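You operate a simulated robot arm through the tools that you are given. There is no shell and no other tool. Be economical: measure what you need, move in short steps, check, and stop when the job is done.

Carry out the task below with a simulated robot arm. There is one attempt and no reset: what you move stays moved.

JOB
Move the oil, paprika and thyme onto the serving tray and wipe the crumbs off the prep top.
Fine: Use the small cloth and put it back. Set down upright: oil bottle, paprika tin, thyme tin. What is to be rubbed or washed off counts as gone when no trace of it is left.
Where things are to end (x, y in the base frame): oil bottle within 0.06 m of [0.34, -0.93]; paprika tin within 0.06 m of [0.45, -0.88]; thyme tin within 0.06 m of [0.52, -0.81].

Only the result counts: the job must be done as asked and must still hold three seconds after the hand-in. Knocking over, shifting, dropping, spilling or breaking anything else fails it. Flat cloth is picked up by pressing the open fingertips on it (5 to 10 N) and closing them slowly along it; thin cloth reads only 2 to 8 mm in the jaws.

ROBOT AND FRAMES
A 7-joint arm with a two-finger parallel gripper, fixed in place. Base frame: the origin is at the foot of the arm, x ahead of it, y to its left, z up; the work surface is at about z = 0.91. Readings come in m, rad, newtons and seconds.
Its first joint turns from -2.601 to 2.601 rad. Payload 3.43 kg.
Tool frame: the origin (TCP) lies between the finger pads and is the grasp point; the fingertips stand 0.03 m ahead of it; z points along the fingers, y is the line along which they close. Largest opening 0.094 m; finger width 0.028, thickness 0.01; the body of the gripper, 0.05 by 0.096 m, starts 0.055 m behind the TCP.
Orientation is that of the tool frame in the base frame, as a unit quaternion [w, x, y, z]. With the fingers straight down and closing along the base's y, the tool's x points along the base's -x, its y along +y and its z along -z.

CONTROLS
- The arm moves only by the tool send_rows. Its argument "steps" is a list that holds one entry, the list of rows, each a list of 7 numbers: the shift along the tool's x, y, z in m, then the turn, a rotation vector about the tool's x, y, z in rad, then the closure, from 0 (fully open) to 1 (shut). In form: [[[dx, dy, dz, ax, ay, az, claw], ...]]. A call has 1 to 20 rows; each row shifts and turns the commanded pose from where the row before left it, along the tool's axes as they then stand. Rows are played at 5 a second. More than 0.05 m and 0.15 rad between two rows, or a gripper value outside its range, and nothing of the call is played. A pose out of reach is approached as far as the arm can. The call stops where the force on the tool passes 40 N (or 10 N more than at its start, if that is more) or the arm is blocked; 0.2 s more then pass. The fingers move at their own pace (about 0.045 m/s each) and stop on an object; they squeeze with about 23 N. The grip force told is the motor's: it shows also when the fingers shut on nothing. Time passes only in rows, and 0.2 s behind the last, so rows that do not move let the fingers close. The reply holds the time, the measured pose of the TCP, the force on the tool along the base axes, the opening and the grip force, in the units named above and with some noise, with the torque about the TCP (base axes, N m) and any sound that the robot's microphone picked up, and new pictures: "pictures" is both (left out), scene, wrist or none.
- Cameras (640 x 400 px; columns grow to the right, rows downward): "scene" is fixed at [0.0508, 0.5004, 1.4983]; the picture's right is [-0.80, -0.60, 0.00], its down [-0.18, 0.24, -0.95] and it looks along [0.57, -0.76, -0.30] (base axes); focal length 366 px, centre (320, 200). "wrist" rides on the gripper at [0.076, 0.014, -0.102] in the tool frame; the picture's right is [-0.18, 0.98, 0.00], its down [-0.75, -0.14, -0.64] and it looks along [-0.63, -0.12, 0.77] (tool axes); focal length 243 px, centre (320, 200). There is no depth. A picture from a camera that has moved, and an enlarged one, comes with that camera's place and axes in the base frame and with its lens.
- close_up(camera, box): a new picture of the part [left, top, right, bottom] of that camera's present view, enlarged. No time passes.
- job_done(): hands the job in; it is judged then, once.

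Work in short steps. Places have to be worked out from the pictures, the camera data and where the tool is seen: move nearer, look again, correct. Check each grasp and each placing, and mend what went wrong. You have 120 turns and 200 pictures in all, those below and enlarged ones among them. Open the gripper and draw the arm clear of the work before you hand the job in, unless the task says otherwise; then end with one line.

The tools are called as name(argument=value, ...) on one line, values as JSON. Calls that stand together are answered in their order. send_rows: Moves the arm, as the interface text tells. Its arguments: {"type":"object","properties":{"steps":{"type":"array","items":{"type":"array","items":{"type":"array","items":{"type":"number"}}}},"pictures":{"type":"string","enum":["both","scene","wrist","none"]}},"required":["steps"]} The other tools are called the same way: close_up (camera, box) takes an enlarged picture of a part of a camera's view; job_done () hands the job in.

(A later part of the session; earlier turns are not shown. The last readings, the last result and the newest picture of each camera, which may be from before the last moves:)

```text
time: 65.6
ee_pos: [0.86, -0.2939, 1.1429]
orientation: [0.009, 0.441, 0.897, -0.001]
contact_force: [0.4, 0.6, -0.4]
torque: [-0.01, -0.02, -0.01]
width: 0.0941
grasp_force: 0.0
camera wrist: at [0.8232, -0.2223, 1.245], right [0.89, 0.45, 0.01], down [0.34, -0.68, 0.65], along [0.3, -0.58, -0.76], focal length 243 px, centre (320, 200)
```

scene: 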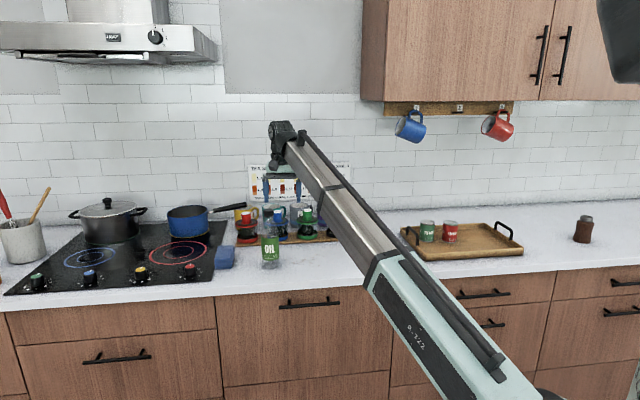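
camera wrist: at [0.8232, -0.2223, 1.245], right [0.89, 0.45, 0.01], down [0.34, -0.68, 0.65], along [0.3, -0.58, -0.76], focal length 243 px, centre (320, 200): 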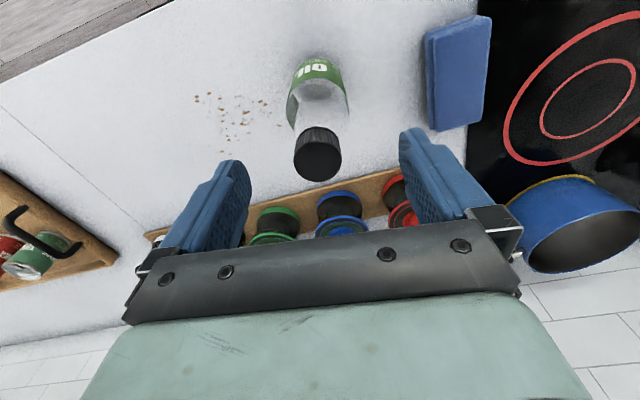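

I'm aligned on the cap. I'll descend and close.

send_rows(steps=[[[0, 0, 0.01, 0, 0, 0, 0], [0, 0, 0.015, 0, 0, 0, 0], [0, 0, 0.015, 0, 0, 0, 0], [0, 0, 0.008, 0, 0, 0, 0], [0, 0, 0.003, 0, 0, 0, 0], [0, 0, 0, 0, 0, 0, 0.3], [0, 0, 0, 0, 0, 0, 0.5], [0, 0, 0, 0, 0, 0, 0.7], [0, 0, 0, 0, 0, 0, 1], [0, 0, 0, 0, 0, 0, 1], [0, 0, 0, 0, 0, 0, 1], [0, 0, 0, 0, 0, 0, 1]]])

```text
time: 68.2
ee_pos: [0.8601, -0.2946, 1.0914]
orientation: [0.009, 0.441, 0.897, -0.002]
contact_force: [-1.9, -1.0, 2.7]
torque: [-0.18, 0.14, 0.0]
width: 0.0399
grasp_force: 22.3
camera wrist: at [0.8235, -0.2236, 1.1929], right [0.89, 0.45, 0.01], down [0.34, -0.68, 0.65], along [0.3, -0.58, -0.76], focal length 243 px, centre (320, 200)
```

scene: 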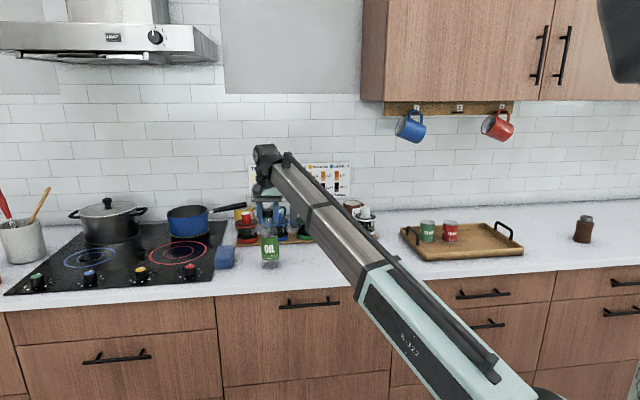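
wrist: 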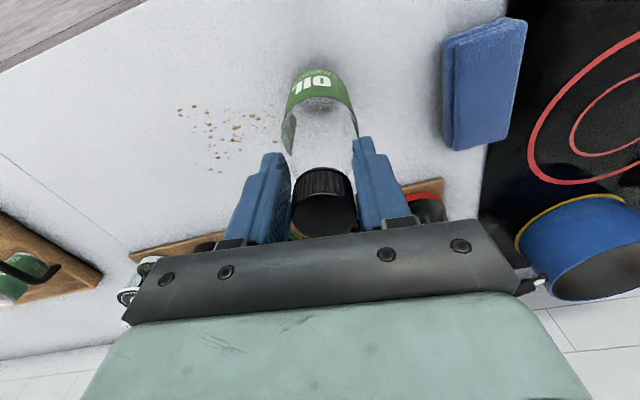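

The jaws read 40 mm, so the tips are on the sloped shoulder rather than the cap. I'll reopen, rise 13 mm and close on the cap.

send_rows(steps=[[[0, 0, 0, 0, 0, 0, 0.5], [0, 0, 0, 0, 0, 0, 0.4], [0, 0, -0.005, 0, 0, 0, 0.4], [0, 0, -0.008, 0, 0, 0, 0.4], [0, 0, 0, 0, 0, 0, 0.4], [0, 0, 0, 0, 0, 0, 0.6], [0, 0, 0, 0, 0, 0, 0.8], [0, 0, 0, 0, 0, 0, 1], [0, 0, 0, 0, 0, 0, 1], [0, 0, 0, 0, 0, 0, 1]]], pictures="wrist")

```text
time: 70.4
ee_pos: [0.8592, -0.2951, 1.104]
orientation: [0.007, 0.442, 0.897, 0.0]
contact_force: [-1.0, -1.0, 2.8]
torque: [-0.08, 0.01, 0.0]
width: 0.0332
grasp_force: 23.1
camera wrist: at [0.8234, -0.2237, 1.2063], right [0.89, 0.45, 0.01], down [0.34, -0.68, 0.65], along [0.3, -0.58, -0.76], focal length 243 px, centre (320, 200)
```

wrist: 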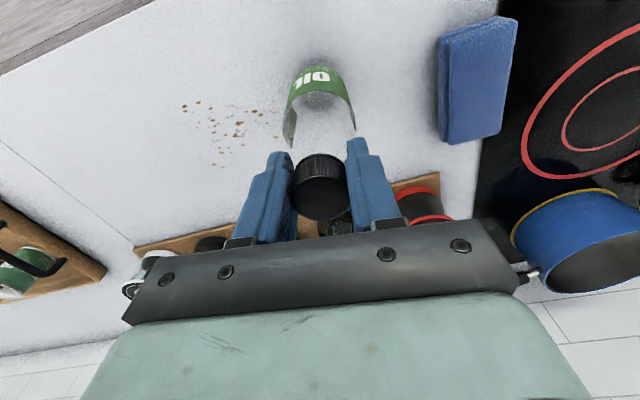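

Now it reads 33 mm. I'll test-lift slowly.

send_rows(steps=[[[0, 0, -0.002, 0, 0, 0, 1], [0, 0, -0.004, 0, 0, 0, 1], [0, 0, -0.005, 0, 0, 0, 1], [0, 0, -0.004, 0, 0, 0, 1], [0, 0, 0, 0, 0, 0, 1]]])

```text
time: 71.6
ee_pos: [0.8607, -0.2936, 1.1196]
orientation: [0.007, 0.442, 0.897, -0.001]
contact_force: [-0.1, 0.9, -5.0]
torque: [0.03, 0.02, -0.02]
width: 0.033
grasp_force: 23.2
camera wrist: at [0.8232, -0.2236, 1.2204], right [0.89, 0.45, 0.01], down [0.34, -0.68, 0.65], along [0.3, -0.58, -0.76], focal length 243 px, centre (320, 200)
```

scene: 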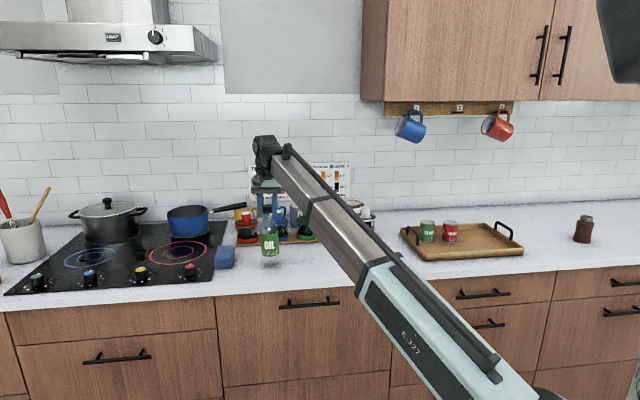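
wrist: 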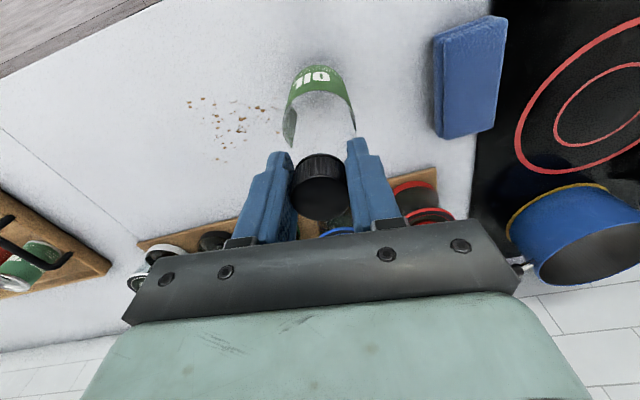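

The bottle is lifted at about 5 N and hangs upright. I'll raise it more and watch for the ceiling, then carry it along the counter in front of everything.

send_rows(steps=[[[0.002, 0, -0.004, 0, 0, 0, 1], [0.004, 0, -0.008, 0, 0, 0, 1], [0.006, 0, -0.01, 0, 0, 0, 1], [0.006, 0, -0.01, 0, 0, 0, 1], [0.006, 0, -0.008, 0, 0, 0, 1], [0.004, 0, -0.004, 0, 0, 0, 1], [0.002, 0, 0, 0, 0, 0, 1], [0, -0.006, 0, 0, 0, 0, 1], [0, -0.012, 0, 0, 0, 0, 1], [0, -0.018, 0, 0, 0, 0, 1], [0, -0.024, 0, 0, 0, 0, 1], [0, -0.028, 0, 0, 0, 0, 1], [0, -0.03, 0, 0, 0, 0, 1], [0, -0.03, 0, 0, 0, 0, 1], [0, -0.03, 0, 0, 0, 0, 1], [0, -0.03, 0, 0, 0, 0, 1], [0, -0.03, 0, 0, 0, 0, 1], [0, -0.024, 0, 0, 0, 0, 1], [0, -0.018, 0, 0, 0, 0, 1], [0, -0.008, 0, 0, 0, 0, 1]]])

```text
time: 75.8
ee_pos: [0.6144, -0.4471, 1.1581]
orientation: [0.014, 0.443, 0.897, -0.002]
contact_force: [22.4, -0.5, -25.5]
torque: [-1.61, 1.49, -1.55]
width: 0.0328
grasp_force: 23.3
camera wrist: at [0.5764, -0.3747, 1.2592], right [0.89, 0.45, 0.01], down [0.33, -0.67, 0.66], along [0.31, -0.58, -0.75], focal length 243 px, centre (320, 200)
```

scene: 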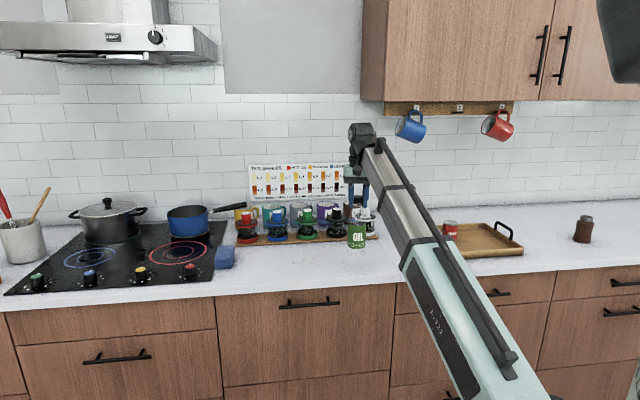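
wrist: 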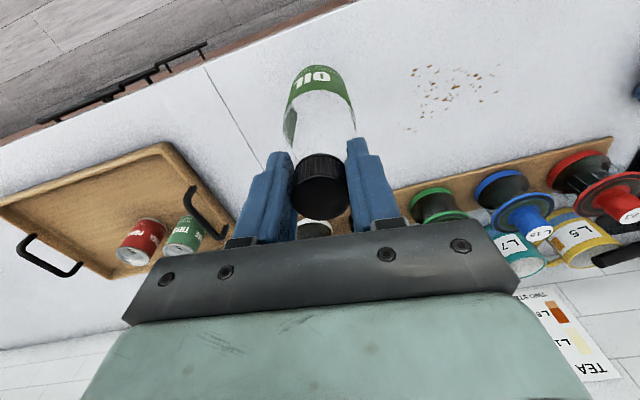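

Force is building because of the height limit at this short reach. I'll move outward slightly and down to relieve it.

send_rows(steps=[[[-0.005, 0, 0.003, 0, 0, 0, 1], [-0.01, 0, 0.004, 0, 0, 0, 1], [-0.015, 0, 0.002, 0, 0, 0, 1], [-0.015, 0, 0, 0, 0, 0, 1], [-0.01, 0, 0, 0, 0, 0, 1], [-0.005, 0, 0, 0, 0, 0, 1], [0, 0, 0, 0, 0, 0, 1]]], pictures="none")

```text
time: 77.4
ee_pos: [0.6507, -0.4943, 1.1512]
orientation: [0.006, 0.441, 0.897, 0.0]
contact_force: [0.8, 0.2, -3.1]
torque: [0.03, -0.01, -0.03]
width: 0.033
grasp_force: 22.9
```

That relieved it; keeping r at or above 0.8 is the rule. I'll continue along the counter to the right of the tray's front.

send_rows(steps=[[[0, -0.008, 0, 0, 0, 0, 1], [0, -0.016, 0, 0, 0, 0, 1], [-0.001, -0.024, 0, 0, 0, 0, 1], [-0.002, -0.028, 0, 0, 0, 0, 1], [-0.002, -0.028, 0, 0, 0, 0, 1], [-0.002, -0.028, 0, 0, 0, 0, 1], [-0.001, -0.028, 0, 0, 0, 0, 1], [0, -0.028, 0, 0, 0, 0, 1], [0, -0.028, 0, 0, 0, 0, 1], [0, -0.028, 0, 0, 0, 0, 1], [0, -0.024, 0, 0, 0, 0, 1], [0, -0.016, 0, 0, 0, 0, 1], [0, -0.008, 0, 0, 0, 0, 1], [0, 0, 0, 0, 0, 0, 1]]])

```text
time: 80.4
ee_pos: [0.4229, -0.6776, 1.1507]
orientation: [0.008, 0.441, 0.898, 0.0]
contact_force: [-1.0, -0.1, -4.3]
torque: [-0.03, 0.04, 0.0]
width: 0.033
grasp_force: 22.7
camera wrist: at [0.3869, -0.607, 1.2534], right [0.89, 0.45, 0.01], down [0.34, -0.68, 0.65], along [0.3, -0.58, -0.76], focal length 243 px, centre (320, 200)
```

scene: 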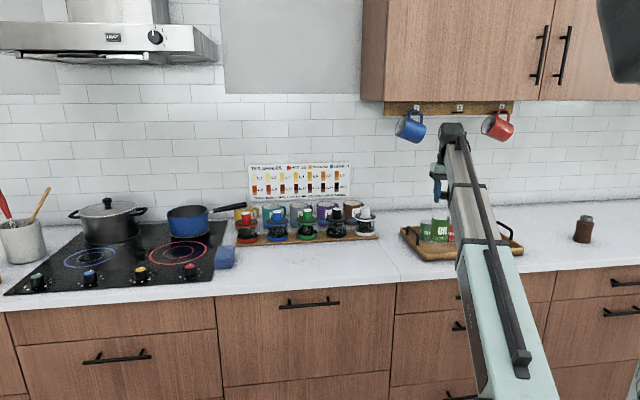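
wrist: 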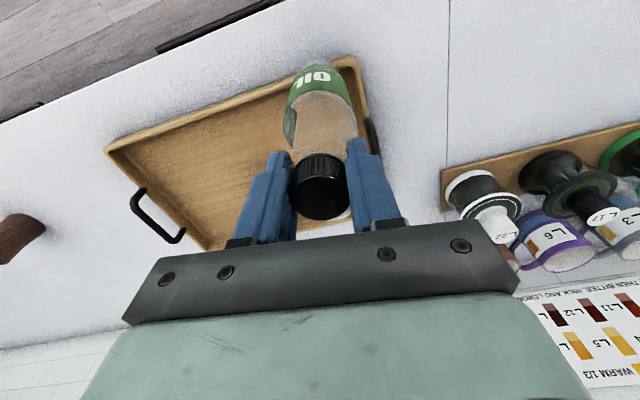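

I'm over the tray's front now. I'll slide right first to keep clear of the paprika, then inward to (0.335, -0.903).

send_rows(steps=[[[0, -0.008, 0, 0, 0, 0, 1], [0, -0.016, 0, 0, 0, 0, 1], [0, -0.024, 0, 0, 0, 0, 1], [0, -0.028, 0, 0, 0, 0, 1], [0, -0.028, 0, 0, 0, 0, 1], [-0.002, -0.028, 0, 0, 0, 0, 1], [-0.006, -0.026, 0, 0, 0, 0, 1], [-0.01, -0.022, 0, 0, 0, 0, 1], [-0.016, -0.016, 0, 0, 0, 0, 1], [-0.02, -0.008, 0, 0, 0, 0, 1], [-0.022, -0.004, 0, 0, 0, 0, 1], [-0.022, 0, 0, 0, 0, 0, 1], [-0.015, 0, 0, 0, 0, 0, 1], [-0.008, 0, 0, 0, 0, 0, 1], [-0.004, 0, 0, 0, 0, 0, 1], [0, 0, 0, 0, 0, 0, 1]]])

```text
time: 83.8
ee_pos: [0.335, -0.9045, 1.1511]
orientation: [0.007, 0.442, 0.897, 0.0]
contact_force: [0.7, -1.0, -3.7]
torque: [0.01, 0.04, -0.03]
width: 0.0333
grasp_force: 22.4
camera wrist: at [0.2986, -0.8336, 1.2537], right [0.89, 0.45, 0.01], down [0.34, -0.68, 0.65], along [0.3, -0.58, -0.76], focal length 243 px, centre (320, 200)
```

scene: 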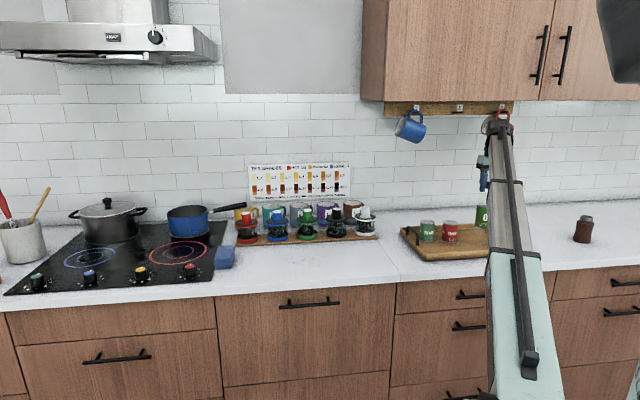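
wrist: 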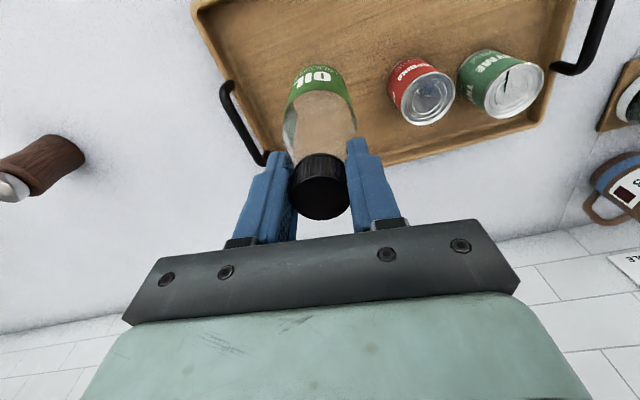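

The bottle is clear of the handle and the tins. I'll lower it toward contact, expected near TCP z 1.11.

send_rows(steps=[[[0, 0, 0.006, 0, 0, 0, 1], [0, 0, 0.01, 0, 0, 0, 1], [0, 0, 0.01, 0, 0, 0, 1], [0, 0, 0.006, 0, 0, 0, 1], [0, 0, 0.003, 0, 0, 0, 1], [0, 0, 0, 0, 0, 0, 1]]], pictures="none")

send_rows(steps=[[[0, 0, 0.002, 0, 0, 0, 1], [0, 0, 0.001, 0, 0, 0, 1], [0, 0, 0, 0, 0, 0, 1]]], pictures="none")

send_rows(steps=[[[0, 0, 0.0015, 0, 0, 0, 1], [0, 0, 0, 0, 0, 0, 1]]], pictures="none")

```text
time: 85.2
ee_pos: [0.3369, -0.9033, 1.1166]
orientation: [0.008, 0.441, 0.897, 0.001]
contact_force: [-0.5, 0.9, -3.4]
torque: [0.05, 0.02, -0.01]
width: 0.0327
grasp_force: 23.1
```

```text
time: 86.0
ee_pos: [0.3354, -0.9046, 1.1151]
orientation: [0.008, 0.441, 0.897, 0.0]
contact_force: [-0.2, 0.3, -4.2]
torque: [0.02, -0.02, 0.01]
width: 0.033
grasp_force: 23.6
```

```text
time: 86.6
ee_pos: [0.3361, -0.9046, 1.1137]
orientation: [0.008, 0.441, 0.897, 0.0]
contact_force: [-0.4, -0.2, -4.8]
torque: [-0.01, 0.01, 0.03]
width: 0.0332
grasp_force: 22.6
```

send_rows(steps=[[[0, 0, 0.0015, 0, 0, 0, 1], [0, 0, 0, 0, 0, 0, 1]]], pictures="none")

send_rows(steps=[[[0, 0, 0.0015, 0, 0, 0, 1], [0, 0, 0, 0, 0, 0, 1]]], pictures="none")

send_rows(steps=[[[0, 0, 0.001, 0, 0, 0, 1], [0, 0, 0, 0, 0, 0, 1]]], pictures="none")

```text
time: 87.2
ee_pos: [0.3359, -0.9035, 1.1114]
orientation: [0.008, 0.442, 0.897, 0.0]
contact_force: [-1.1, -0.3, -3.6]
torque: [0.01, 0.01, -0.06]
width: 0.0332
grasp_force: 23.2
```

```text
time: 87.8
ee_pos: [0.335, -0.9023, 1.1106]
orientation: [0.008, 0.441, 0.897, -0.001]
contact_force: [-0.3, -0.7, 8.8]
torque: [0.15, 0.16, 0.07]
width: 0.0328
grasp_force: 22.6
```

```text
time: 88.4
ee_pos: [0.3348, -0.9048, 1.1091]
orientation: [0.008, 0.442, 0.897, -0.001]
contact_force: [0.7, -3.3, 19.2]
torque: [-0.32, 0.16, -0.01]
width: 0.0317
grasp_force: 23.7
```

The bottle is on the tray floor. I'll ease off, open and rise.

send_rows(steps=[[[0, 0, -0.0012, 0, 0, 0, 1], [0, 0, 0, 0, 0, 0, 0.6], [0, 0, 0, 0, 0, 0, 0.5], [0, 0, 0, 0, 0, 0, 0.3], [0, 0, 0, 0, 0, 0, 0.2], [0, 0, -0.005, 0, 0, 0, 0.2], [0, 0, -0.012, 0, 0, 0, 0.2], [0, 0, -0.016, 0, 0, 0, 0.2], [0, 0, -0.012, 0, 0, 0, 0.2], [0, 0, -0.005, 0, 0, 0, 0.2], [0, 0, 0, 0, 0, 0, 0.2]]])

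```text
time: 90.8
ee_pos: [0.3367, -0.9043, 1.1597]
orientation: [0.007, 0.441, 0.898, 0.0]
contact_force: [0.6, 0.0, 0.6]
torque: [-0.01, -0.03, -0.01]
width: 0.0751
grasp_force: 0.0
camera wrist: at [0.2982, -0.8331, 1.2611], right [0.89, 0.45, 0.01], down [0.34, -0.68, 0.65], along [0.3, -0.58, -0.76], focal length 243 px, centre (320, 200)
```

scene: 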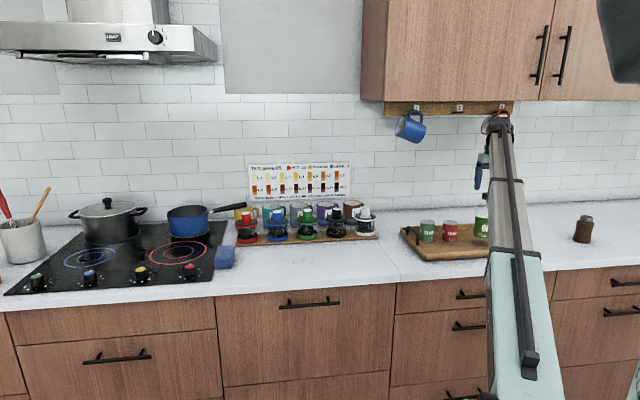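
wrist: 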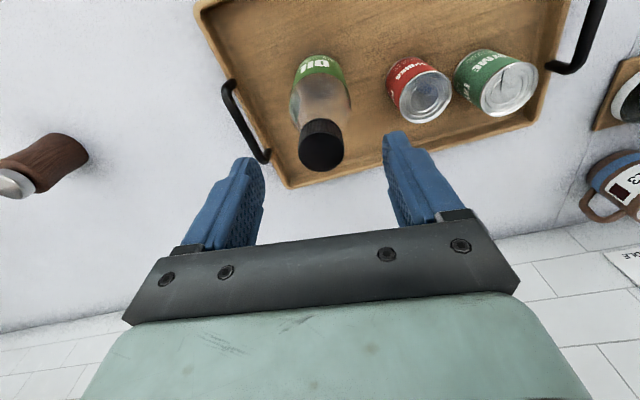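

All three items are on the tray, with the oil at about (0.336, -0.904). Next I'll travel over to the cloth for a close look.

send_rows(steps=[[[0.001, 0.01, 0, 0, 0, 0, 0.2], [0.004, 0.02, 0, 0, 0, 0, 0], [0.006, 0.028, 0, 0, 0, 0, 0], [0.0075, 0.034, 0, 0, 0, 0, 0], [0.0075, 0.034, 0.006, 0, 0, 0, 0], [0.0075, 0.034, 0.012, 0, 0, 0, 0], [0.0075, 0.034, 0.012, 0, 0, 0, 0], [0.0075, 0.034, 0.012, 0, 0, 0, 0], [0.0075, 0.034, 0.006, 0, 0, 0, 0], [0.0075, 0.034, 0, 0, 0, 0, 0], [0.0075, 0.034, 0, 0, 0, 0, 0], [0.0075, 0.034, 0, 0, 0, 0, 0], [0.0075, 0.034, 0, 0, 0, 0, 0], [0.0075, 0.034, 0, 0, 0, 0, 0], [0.0075, 0.034, 0, 0, 0, 0, 0], [0.006, 0.028, 0, 0, 0, 0, 0], [0.004, 0.018, 0, 0, 0, 0, 0], [0.002, 0.009, 0, 0, 0, 0, 0]]], pictures="none")

send_rows(steps=[[[0.002, 0.01, 0, 0, 0, 0, 0], [0.004, 0.02, 0, 0, 0, 0, 0], [0.006, 0.028, 0, 0, 0, 0, 0], [0.0075, 0.034, 0, 0, 0, 0, 0], [0.0075, 0.034, 0, 0, 0, 0, 0], [0.0075, 0.034, 0, 0, 0, 0, 0], [0.0075, 0.034, 0, 0, 0, 0, 0], [0.0075, 0.034, 0, 0, 0, 0, 0], [0.0075, 0.034, 0, 0, 0, 0, 0], [0.0075, 0.03, 0, 0, 0, 0, 0], [0.0075, 0.02, 0, 0, 0, 0, 0], [0.0075, 0.01, 0, 0, 0, 0, 0], [0.003, 0, 0, 0, 0, 0, 0], [0, 0, 0, 0, 0, 0, 0]]])

```text
time: 94.6
ee_pos: [0.6798, -0.4963, 1.1123]
orientation: [0.008, 0.441, 0.897, 0.0]
contact_force: [0.0, -0.5, 0.0]
torque: [0.01, -0.01, -0.04]
width: 0.0939
grasp_force: 0.2
```

```text
time: 97.6
ee_pos: [0.8841, -0.2353, 1.1144]
orientation: [0.008, 0.442, 0.897, -0.001]
contact_force: [-0.1, -0.1, 0.2]
torque: [0.0, 0.02, -0.02]
width: 0.0943
grasp_force: 0.1
camera wrist: at [0.8466, -0.1636, 1.2154], right [0.89, 0.45, 0.01], down [0.34, -0.68, 0.65], along [0.3, -0.58, -0.76], focal length 243 px, centre (320, 200)
```

scene: 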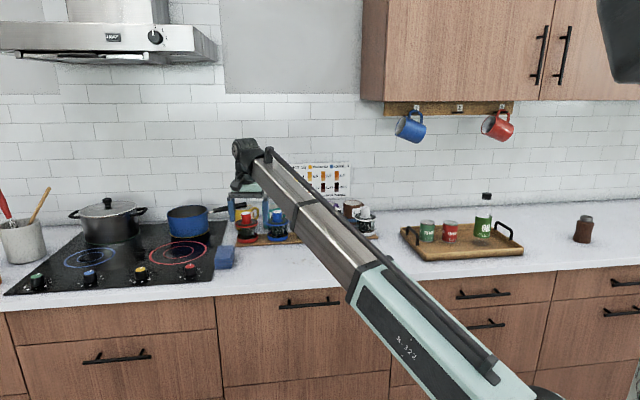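
wrist: 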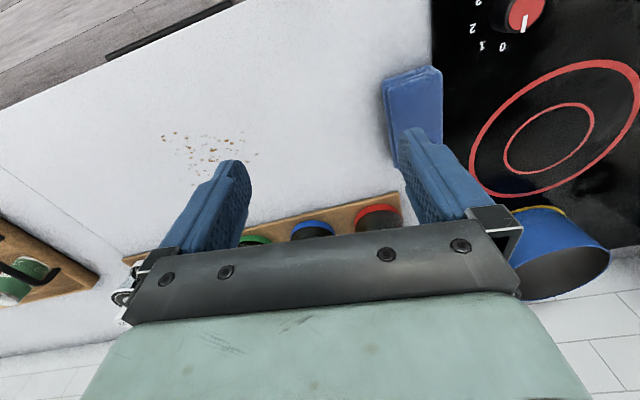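

The tray shows all three items upright. I'll move over to the cloth's near end and look.

send_rows(steps=[[[0, 0.01, 0, 0, 0, 0, 0], [0, 0.02, 0.005, 0, 0, 0, 0], [0, 0.025, 0.015, 0, 0, 0, 0], [0, 0.015, 0.02, 0, 0, 0, 0], [0, 0.005, 0.015, 0, 0, 0, 0], [0, 0, 0.005, 0, 0, 0, 0], [0, 0, 0, 0, 0, 0, 0]]], pictures="wrist")

close_up(camera="scene", box=[190, 200, 290, 290])

```text
time: 99.2
ee_pos: [0.9453, -0.1882, 1.0536]
orientation: [0.008, 0.441, 0.897, 0.0]
contact_force: [0.3, -0.5, 0.3]
torque: [-0.03, -0.02, -0.01]
width: 0.0941
grasp_force: 0.0
camera wrist: at [0.9089, -0.1188, 1.1555], right [0.89, 0.45, 0.01], down [0.34, -0.68, 0.65], along [0.3, -0.58, -0.76], focal length 243 px, centre (320, 200)
```

wrist: 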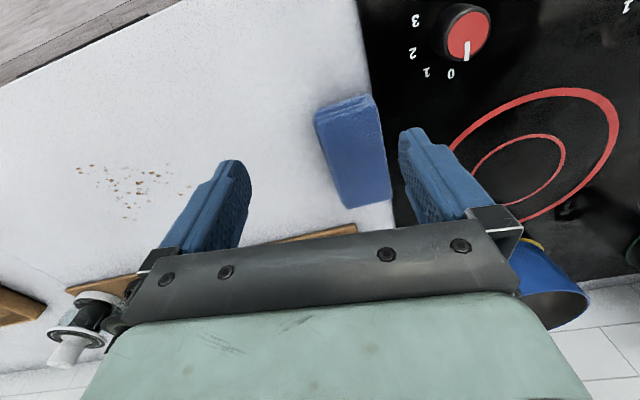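

```text
4.44 times, centred on (240, 245) of scene
camera zoom: at [0.0508, 0.5004, 1.4983], right [-0.8, -0.6, 0.0], down [-0.18, 0.24, -0.95], along [0.57, -0.76, -0.3], focal length 1628 px, centre (676, 0)
```

zoom: 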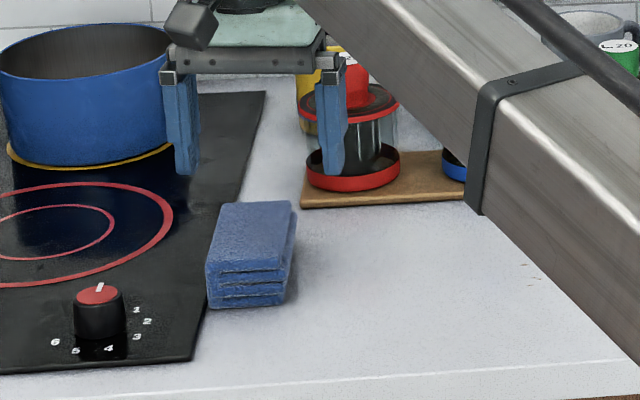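

The cloth is a folded block about 58 mm wide and 30 mm thick, spanning u≈0.64–0.71 and v≈0.725–0.835. I'll test whether I can reach straight down over its near end.

send_rows(steps=[[[-0.004, 0.005, 0.006, 0, 0, 0, 0], [-0.008, 0.008, 0.012, 0, 0, 0, 0], [-0.008, 0.008, 0.012, 0, 0, 0, 0], [-0.006, 0.005, 0.01, 0, 0, 0, 0], [-0.002, 0.002, 0.004, 0, 0, 0, 0], [0, 0, 0, 0, 0, 0, 0]]], pictures="wrist")

```text
time: 100.6
ee_pos: [0.9837, -0.194, 1.0113]
orientation: [0.007, 0.441, 0.897, 0.0]
contact_force: [-0.1, 0.4, 0.6]
torque: [0.02, -0.02, -0.01]
width: 0.0941
grasp_force: 0.1
camera wrist: at [0.9473, -0.1235, 1.1127], right [0.89, 0.45, 0.01], down [0.34, -0.68, 0.65], along [0.3, -0.58, -0.76], focal length 243 px, centre (320, 200)
```

wrist: 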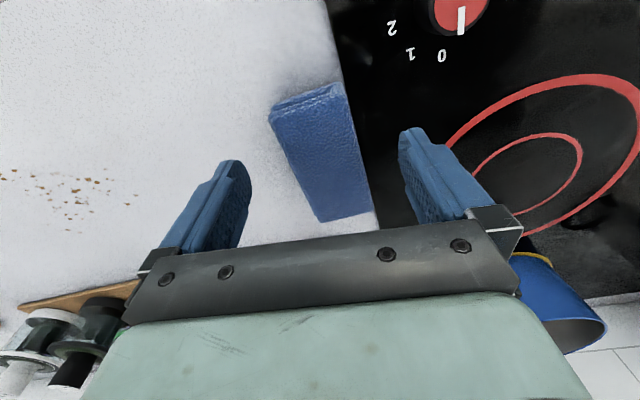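

It reaches without strain and lines up with the cloth. I'll yaw 0.1 rad to match it and descend around its near end.

send_rows(steps=[[[0, 0, 0, 0, 0, -0.05, 0], [0, 0, 0.004, 0, 0, -0.05, 0], [0, 0, 0.012, 0, 0, 0, 0], [0, 0, 0.018, 0, 0, 0, 0], [0, 0, 0.015, 0, 0, 0, 0], [0, 0, 0.006, 0, 0, 0, 0], [0, 0, 0.003, 0, 0, 0, 0], [0, 0, 0, 0, 0, 0, 0]]])

```text
time: 102.4
ee_pos: [0.9859, -0.1955, 0.9541]
orientation: [0.008, 0.396, 0.918, -0.001]
contact_force: [-0.3, 0.0, -0.1]
torque: [-0.02, 0.02, 0.0]
width: 0.094
grasp_force: 0.0
camera wrist: at [0.9415, -0.1281, 1.0553], right [0.84, 0.54, 0.01], down [0.41, -0.64, 0.65], along [0.36, -0.55, -0.76], focal length 243 px, centre (320, 200)
```

scene: 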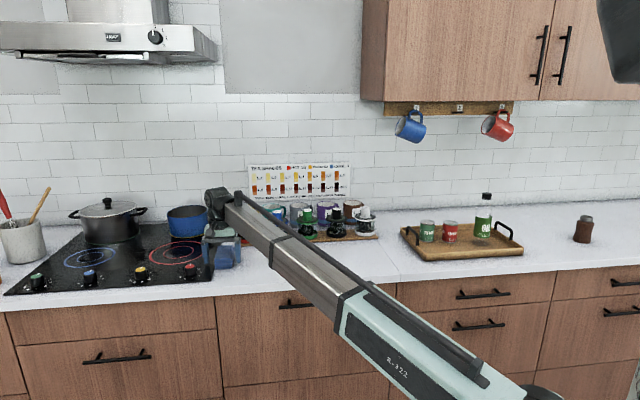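
wrist: 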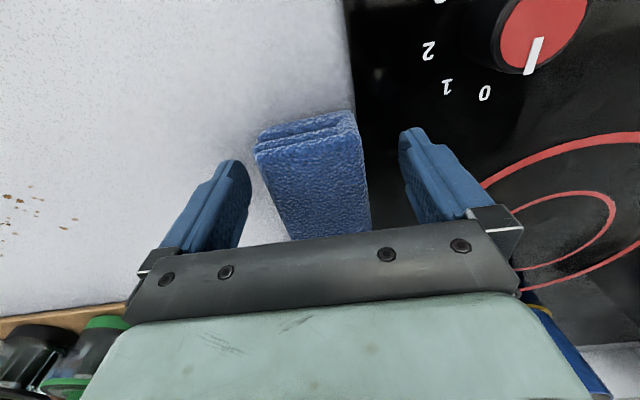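

The cloth's near end is between the fingers. I'll go down a few millimetres more, watching the force, then close slowly.

send_rows(steps=[[[0, 0, 0.003, 0, 0, 0, 0], [0, 0, 0.003, 0, 0, 0, 0], [0, 0, 0, 0, 0, 0, 0]]], pictures="none")

send_rows(steps=[[[0, 0, 0, 0, 0, 0, 0.15], [0, 0, 0, 0, 0, 0, 0.3], [0, 0, 0, 0, 0, 0, 0.4], [0, 0, 0, 0, 0, 0, 0.5], [0, 0, 0, 0, 0, 0, 0.6], [0, 0, 0, 0, 0, 0, 0.7], [0, 0, 0, 0, 0, 0, 0.8], [0, 0, 0, 0, 0, 0, 0.9], [0, 0, 0, 0, 0, 0, 1], [0, 0, 0, 0, 0, 0, 1], [0, 0, 0, 0, 0, 0, 1]]])

```text
time: 103.2
ee_pos: [0.9852, -0.1943, 0.9475]
orientation: [0.009, 0.396, 0.918, 0.0]
contact_force: [-0.7, 0.2, 0.8]
torque: [-0.04, 0.0, 0.01]
width: 0.0941
grasp_force: 0.0
```

```text
time: 105.6
ee_pos: [0.9828, -0.1961, 0.9486]
orientation: [0.009, 0.397, 0.918, -0.003]
contact_force: [-21.9, -20.5, 12.8]
torque: [-0.3, 0.58, 0.5]
width: 0.064
grasp_force: 23.1
camera wrist: at [0.9398, -0.129, 1.05], right [0.84, 0.54, 0.0], down [0.41, -0.64, 0.65], along [0.36, -0.55, -0.76], focal length 243 px, centre (320, 200)
```

scene: 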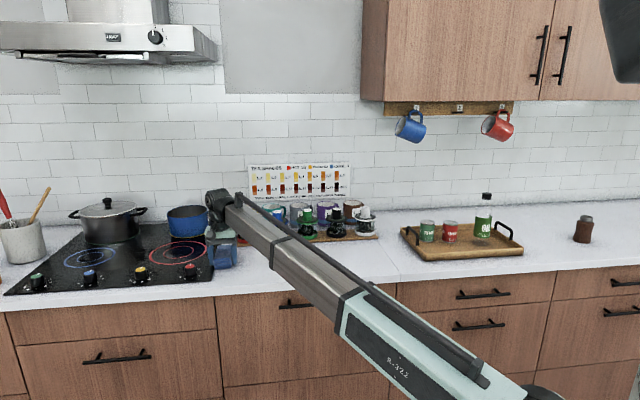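
wrist: 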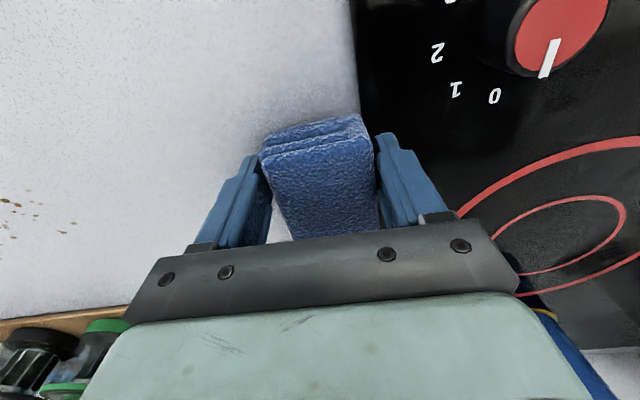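

The 30 N sideways force means the left finger pushed the cloth against the cooktop edge, so I'm centred too far right. I'll reopen and shift about 5 mm left before closing again.

send_rows(steps=[[[0, 0, 0, 0, 0, 0, 0.2], [0, 0, 0, 0, 0, 0, 0.1], [0, 0, 0, 0, 0, 0, 0.1]]], pictures="wrist")

```text
time: 106.4
ee_pos: [0.9852, -0.1941, 0.9461]
orientation: [0.008, 0.396, 0.918, -0.001]
contact_force: [0.0, -0.2, 0.1]
torque: [0.02, -0.02, 0.0]
width: 0.0843
grasp_force: 0.1
camera wrist: at [0.9414, -0.1276, 1.049], right [0.84, 0.54, 0.01], down [0.41, -0.64, 0.65], along [0.36, -0.55, -0.76], focal length 243 px, centre (320, 200)
```

wrist: 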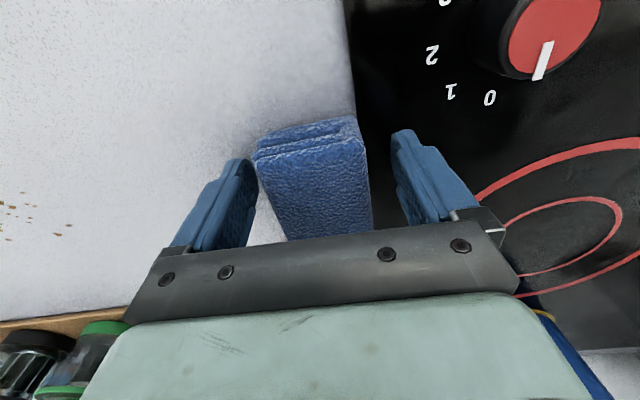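

The left gap is tiny and the right gap about 15 mm. I'll open fully and shift 7 mm left, then close.

send_rows(steps=[[[0, -0.003, 0, 0, 0, 0, 0], [0, -0.004, 0, 0, 0, 0, 0], [0, 0, 0, 0, 0, 0, 0], [0, 0, 0, 0, 0, 0, 0.15], [0, 0, 0, 0, 0, 0, 0.3], [0, 0, 0, 0, 0, 0, 0.4], [0, 0, 0, 0, 0, 0, 0.5], [0, 0, 0, 0, 0, 0, 0.6], [0, 0, 0, 0, 0, 0, 0.7], [0, 0, 0, 0, 0, 0, 0.85], [0, 0, 0, 0, 0, 0, 1], [0, 0, 0, 0, 0, 0, 1], [0, 0, 0, 0, 0, 0, 1]]], pictures="wrist")

```text
time: 109.2
ee_pos: [0.9794, -0.1994, 0.9469]
orientation: [0.009, 0.396, 0.918, -0.001]
contact_force: [1.0, -0.5, 1.5]
torque: [0.03, -0.02, 0.07]
width: 0.0643
grasp_force: 23.4
camera wrist: at [0.936, -0.1326, 1.0487], right [0.84, 0.54, 0.01], down [0.41, -0.64, 0.65], along [0.36, -0.55, -0.76], focal length 243 px, centre (320, 200)
```

wrist: 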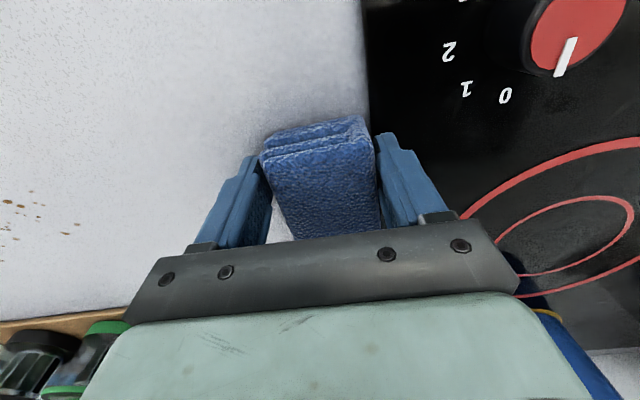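

The cloth is gripped cleanly with no side load, so TCP (0.9795, -0.1994, 0.947) is its return pose. I'll lift it and bring it beside the crumbs.

send_rows(steps=[[[0, 0, -0.005, 0, 0, 0, 1], [0, 0, -0.012, 0, 0, 0, 1], [0, 0, -0.018, 0, 0, 0, 1], [0, 0, -0.012, 0, 0, 0, 1], [0, 0, -0.005, 0, 0, 0, 1], [0, -0.01, 0, 0, 0, 0, 1], [0.001, -0.022, 0, 0, 0, 0, 1], [0.002, -0.03, 0, 0, 0, 0, 1], [0.002, -0.03, 0, 0, 0, 0, 1], [0.001, -0.024, 0, 0, 0, 0, 1], [0.001, -0.012, 0, 0, 0, 0, 1], [0, -0.006, 0, 0, 0, 0, 1], [0, 0, 0, 0, 0, 0, 1]]])

```text
time: 112.0
ee_pos: [0.8771, -0.2866, 0.999]
orientation: [0.009, 0.396, 0.918, -0.001]
contact_force: [-0.6, -0.1, -1.3]
torque: [-0.02, 0.05, -0.02]
width: 0.0637
grasp_force: 23.6
camera wrist: at [0.8338, -0.2198, 1.0999], right [0.84, 0.54, 0.01], down [0.41, -0.64, 0.65], along [0.36, -0.55, -0.76], focal length 243 px, centre (320, 200)
```

scene: 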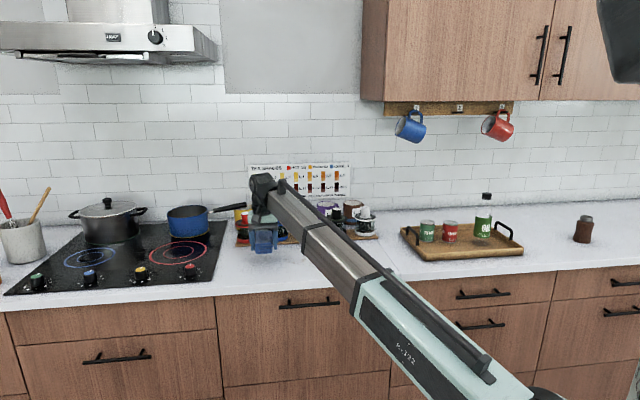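
wrist: 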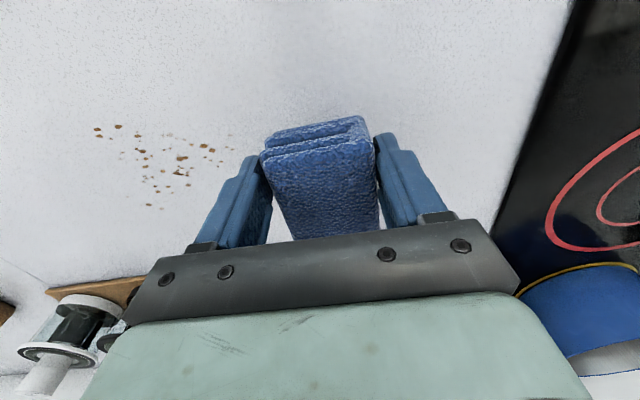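

The cloth is held firm and the crumbs span u≈0.33–0.48, v≈0.735–0.84. I'll lower beside them and find contact.

send_rows(steps=[[[0, 0, 0.01, 0, 0, 0, 1], [0, 0, 0.018, 0, 0, 0, 1], [0, 0, 0.014, 0, 0, 0, 1], [0, 0, 0.006, 0, 0, 0, 1], [0, 0, 0.002, 0, 0, 0, 1], [0, 0, 0, 0, 0, 0, 1]]], pictures="none")

send_rows(steps=[[[0, 0, 0.0015, 0, 0, 0, 1], [0, 0, 0, 0, 0, 0, 1]]], pictures="none")

send_rows(steps=[[[0, 0, 0.0015, 0, 0, 0, 1], [0, 0, 0, 0, 0, 0, 1]]], pictures="none")

```text
time: 113.4
ee_pos: [0.8779, -0.2865, 0.9483]
orientation: [0.008, 0.396, 0.918, -0.001]
contact_force: [0.1, 0.1, -0.8]
torque: [0.03, 0.02, 0.03]
width: 0.0639
grasp_force: 22.8
```

```text
time: 114.0
ee_pos: [0.8788, -0.2863, 0.9479]
orientation: [0.008, 0.396, 0.918, -0.001]
contact_force: [0.6, 1.1, 4.7]
torque: [-0.12, 0.0, 0.14]
width: 0.0637
grasp_force: 23.2
```

```text
time: 114.6
ee_pos: [0.8776, -0.2856, 0.9465]
orientation: [0.009, 0.396, 0.918, -0.002]
contact_force: [-0.5, 1.0, 21.7]
torque: [-0.03, 0.08, 0.17]
width: 0.064
grasp_force: 23.0
```

Contact at 21 N is a bit high, so I'll ease off 0.6 mm and sweep left across the crumbs.

send_rows(steps=[[[0, 0, -0.0006, 0, 0, 0, 1], [0.0008, -0.007, 0, 0, 0, 0, 1], [0.0016, -0.014, 0, 0, 0, 0, 1], [0.0023, -0.02, 0, 0, 0, 0, 1], [0.0023, -0.02, 0, 0, 0, 0, 1], [0.0023, -0.02, 0, 0, 0, 0, 1], [0.0023, -0.02, 0, 0, 0, 0, 1], [0.0023, -0.02, 0, 0, 0, 0, 1], [0.0023, -0.02, 0, 0, 0, 0, 1], [0.0023, -0.02, 0, 0, 0, 0, 1], [0.0023, -0.02, 0, 0, 0, 0, 1], [0.0023, -0.02, 0, 0, 0, 0, 1], [0.0023, -0.02, 0, 0, 0, 0, 1], [0.0023, -0.02, 0, 0, 0, 0, 1], [0.0016, -0.014, 0, 0, 0, 0, 1], [0.0008, -0.007, 0, 0, 0, 0, 1], [0, 0, 0, 0, 0, 0, 1]]])

```text
time: 118.2
ee_pos: [0.6669, -0.446, 0.9459]
orientation: [0.008, 0.396, 0.918, 0.0]
contact_force: [10.0, 7.7, 27.9]
torque: [0.09, -0.18, 0.15]
width: 0.0636
grasp_force: 22.8
camera wrist: at [0.6226, -0.3778, 1.0469], right [0.84, 0.54, 0.01], down [0.41, -0.64, 0.65], along [0.36, -0.55, -0.76], focal length 243 px, centre (320, 200)
```

scene: 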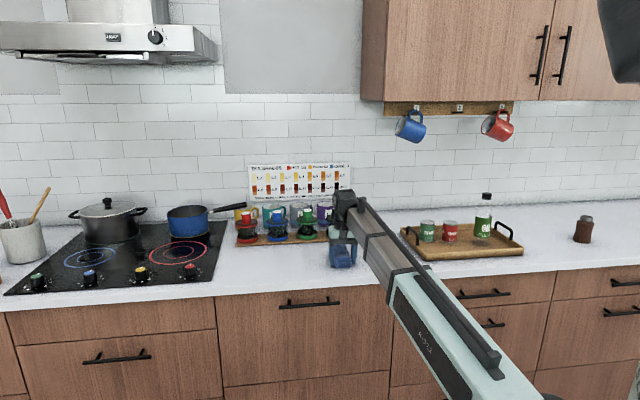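
wrist: 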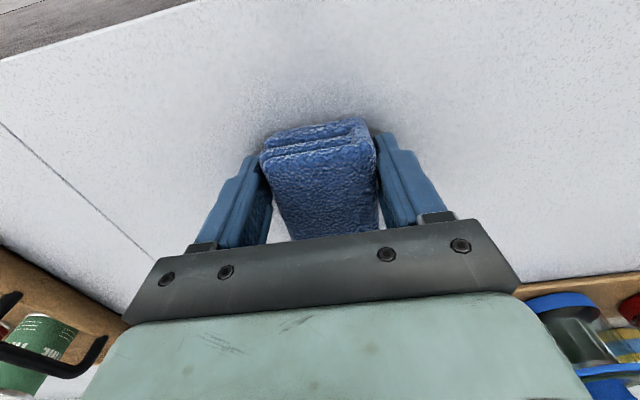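

The surface looks clean after one sweep. I'll zoom in for traces.

close_up(camera="scene", box=[240, 225, 340, 288])

close_up(camera="wrist", box=[380, 0, 640, 290])

```text
6.35 times, centred on (290, 256) of scene
camera zoom: at [0.0508, 0.5004, 1.4983], right [-0.8, -0.6, 0.0], down [-0.18, 0.24, -0.95], along [0.57, -0.76, -0.3], focal length 2326 px, centre (510, -159)
```

zoom: 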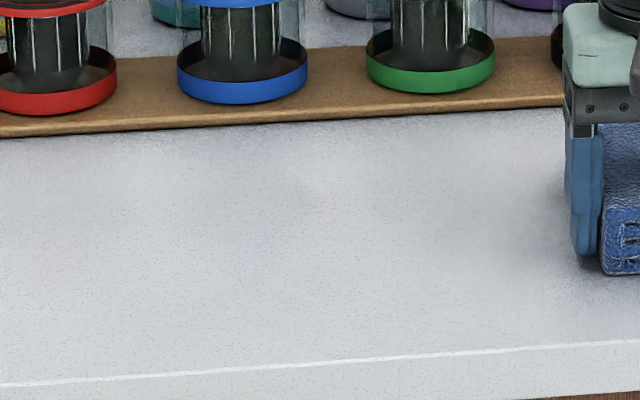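

```text
1.38 times, centred on (510, 145) of wrist
camera zoom: at [0.6226, -0.3778, 1.0469], right [0.84, 0.54, 0.01], down [0.41, -0.64, 0.65], along [0.36, -0.55, -0.76], focal length 335 px, centre (58, 276)
```

zoom: 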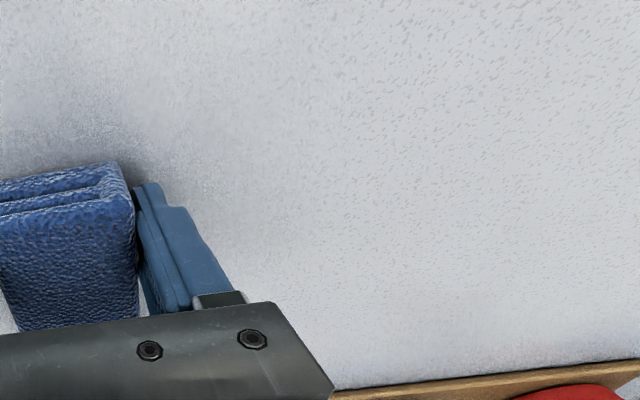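

No trace is visible. For certainty I'll make a zigzag return pass with slightly less pressure.

send_rows(steps=[[[0, 0, -0.0006, 0, 0, 0, 1], [0.0046, 0.0126, 0, 0, 0, 0, 1], [0.0046, 0.0126, 0, 0, 0, 0, 1], [0.0046, 0.0126, 0, 0, 0, 0, 1], [-0.0139, 0.0165, 0, 0, 0, 0, 1], [-0.0139, 0.0165, 0, 0, 0, 0, 1], [-0.0139, 0.0165, 0, 0, 0, 0, 1], [0.0099, 0.0193, 0, 0, 0, 0, 1], [0.0099, 0.0193, 0, 0, 0, 0, 1], [0.0099, 0.0193, 0, 0, 0, 0, 1], [-0.0139, 0.0165, 0, 0, 0, 0, 1], [-0.0139, 0.0165, 0, 0, 0, 0, 1], [-0.0139, 0.0165, 0, 0, 0, 0, 1], [0.0099, 0.0193, 0, 0, 0, 0, 1], [0.0099, 0.0193, 0, 0, 0, 0, 1], [0.004, 0.01, 0, 0, 0, 0, 1], [0, 0, 0, 0, 0, 0, 1]]])

```text
time: 121.8
ee_pos: [0.8532, -0.2898, 0.9463]
orientation: [0.008, 0.396, 0.918, -0.002]
contact_force: [1.1, -0.6, 0.0]
torque: [0.03, -0.02, -0.01]
width: 0.0637
grasp_force: 22.8
camera wrist: at [0.8105, -0.2223, 1.0474], right [0.84, 0.54, 0.01], down [0.41, -0.64, 0.65], along [0.36, -0.55, -0.76], focal length 243 px, centre (320, 200)
```

scene: 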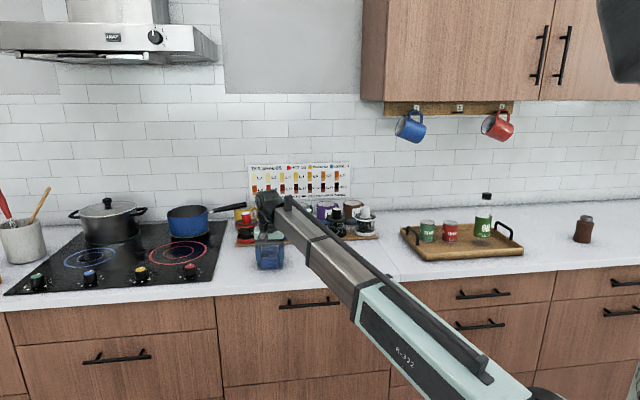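
wrist: 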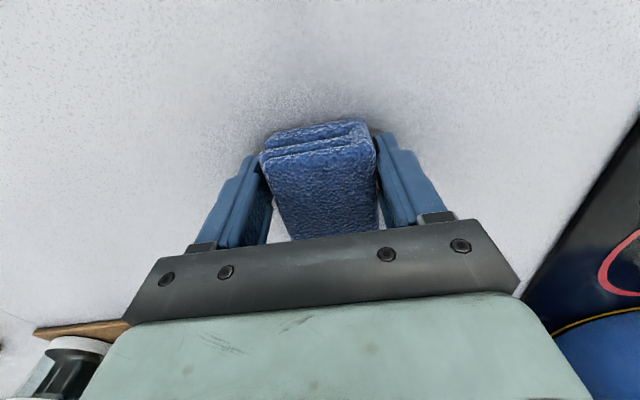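

The counter is clean. I'll lift and carry the cloth back to its original spot.

send_rows(steps=[[[0, 0, -0.005, 0, 0, 0, 1], [0, 0, -0.012, 0, 0, 0, 1], [0, 0, -0.016, 0, 0, 0, 1], [0, 0, -0.012, 0, 0, 0, 1], [0, 0, -0.005, 0, 0, 0, 1], [-0.001, 0.01, 0, 0, 0, 0, 1], [-0.003, 0.022, 0, 0, 0, 0, 1], [-0.004, 0.03, 0, 0, 0, 0, 1], [-0.004, 0.03, 0, 0, 0, 0, 1], [-0.004, 0.028, 0, 0, 0, 0, 1], [-0.003, 0.02, 0, 0, 0, 0, 1], [-0.002, 0.01, 0, 0, 0, 0, 1], [0, 0.004, 0, 0, 0, 0, 1], [0, 0, 0, 0, 0, 0, 1]]])

close_up(camera="scene", box=[240, 225, 360, 288])

```text
time: 124.8
ee_pos: [0.9796, -0.1992, 0.9971]
orientation: [0.009, 0.397, 0.918, -0.001]
contact_force: [-0.2, 0.3, -1.3]
torque: [0.03, 0.02, 0.04]
width: 0.0637
grasp_force: 23.2
camera wrist: at [0.9369, -0.1317, 1.0993], right [0.84, 0.54, 0.01], down [0.41, -0.64, 0.65], along [0.36, -0.55, -0.76], focal length 243 px, centre (320, 200)
```

scene: 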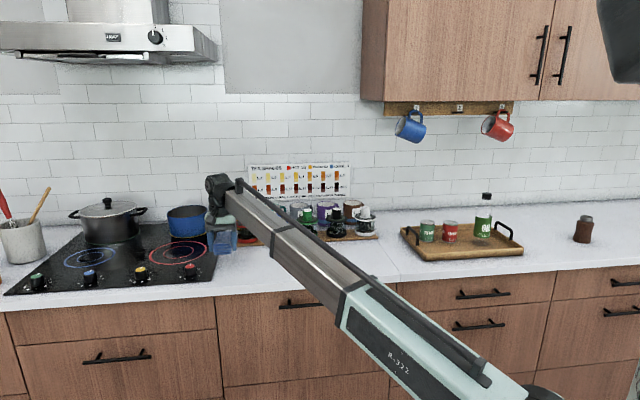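
wrist: 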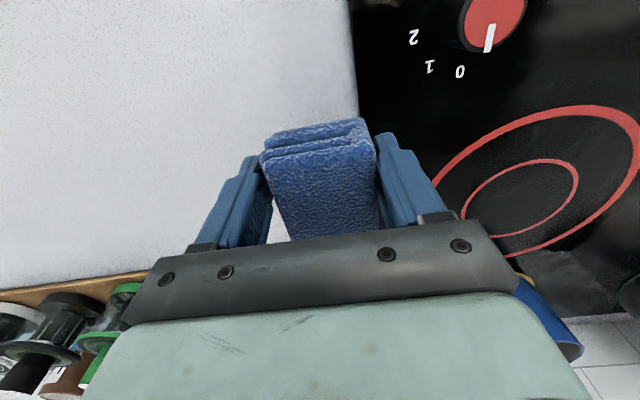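

```text
5.33 times, centred on (300, 256) of scene
camera zoom: at [0.0508, 0.5004, 1.4983], right [-0.8, -0.6, 0.0], down [-0.18, 0.24, -0.95], along [0.57, -0.76, -0.3], focal length 1954 px, centre (427, -101)
```

zoom: 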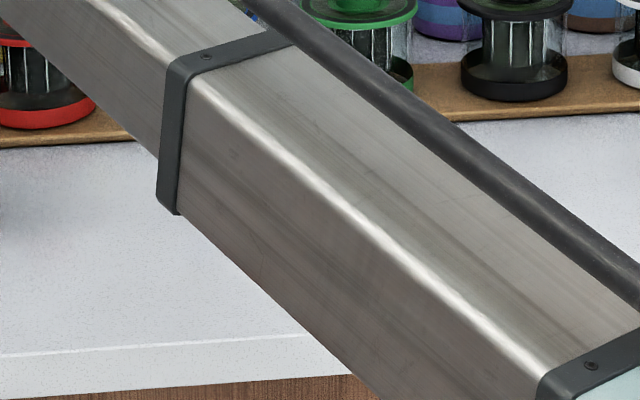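

I'm back over the cloth's spot. I'll lower to contact, expected around z 0.946.

send_rows(steps=[[[0, 0, 0.01, 0, 0, 0, 1], [0, 0, 0.016, 0, 0, 0, 1], [0, 0, 0.014, 0, 0, 0, 1], [0, 0, 0.006, 0, 0, 0, 1], [0, 0, 0.003, 0, 0, 0, 1], [0, 0, 0, 0, 0, 0, 1]]], pictures="none")

send_rows(steps=[[[0, 0, 0.0015, 0, 0, 0, 1], [0, 0, 0, 0, 0, 0, 1]]], pictures="none")

send_rows(steps=[[[0, 0, 0.001, 0, 0, 0, 1], [0, 0, 0, 0, 0, 0, 1]]], pictures="none")

```text
time: 126.2
ee_pos: [0.9814, -0.2004, 0.9489]
orientation: [0.008, 0.396, 0.918, -0.001]
contact_force: [0.0, 0.0, -0.8]
torque: [0.02, 0.06, -0.04]
width: 0.0638
grasp_force: 22.7
```

```text
time: 126.8
ee_pos: [0.9814, -0.2002, 0.9475]
orientation: [0.008, 0.396, 0.918, -0.001]
contact_force: [1.1, 0.1, 0.5]
torque: [0.0, -0.02, -0.01]
width: 0.0635
grasp_force: 22.8
```

```text
time: 127.4
ee_pos: [0.9819, -0.1991, 0.9468]
orientation: [0.009, 0.396, 0.918, -0.001]
contact_force: [-0.5, 0.1, -0.9]
torque: [0.04, 0.03, 0.01]
width: 0.0637
grasp_force: 23.1
```

send_rows(steps=[[[0, 0, 0.001, 0, 0, 0, 1], [0, 0, 0, 0, 0, 0, 1]]], pictures="none")

send_rows(steps=[[[0, 0, 0.001, 0, 0, 0, 1], [0, 0, 0, 0, 0, 0, 1]]], pictures="none")

```text
time: 128.0
ee_pos: [0.9813, -0.1996, 0.9457]
orientation: [0.008, 0.396, 0.918, 0.0]
contact_force: [2.9, 0.0, 7.9]
torque: [0.29, -0.21, -0.04]
width: 0.0639
grasp_force: 22.7
```

```text
time: 128.6
ee_pos: [0.9809, -0.1993, 0.9464]
orientation: [0.009, 0.397, 0.918, 0.0]
contact_force: [8.3, -4.4, 25.3]
torque: [0.79, -0.64, -0.18]
width: 0.0638
grasp_force: 22.7
```

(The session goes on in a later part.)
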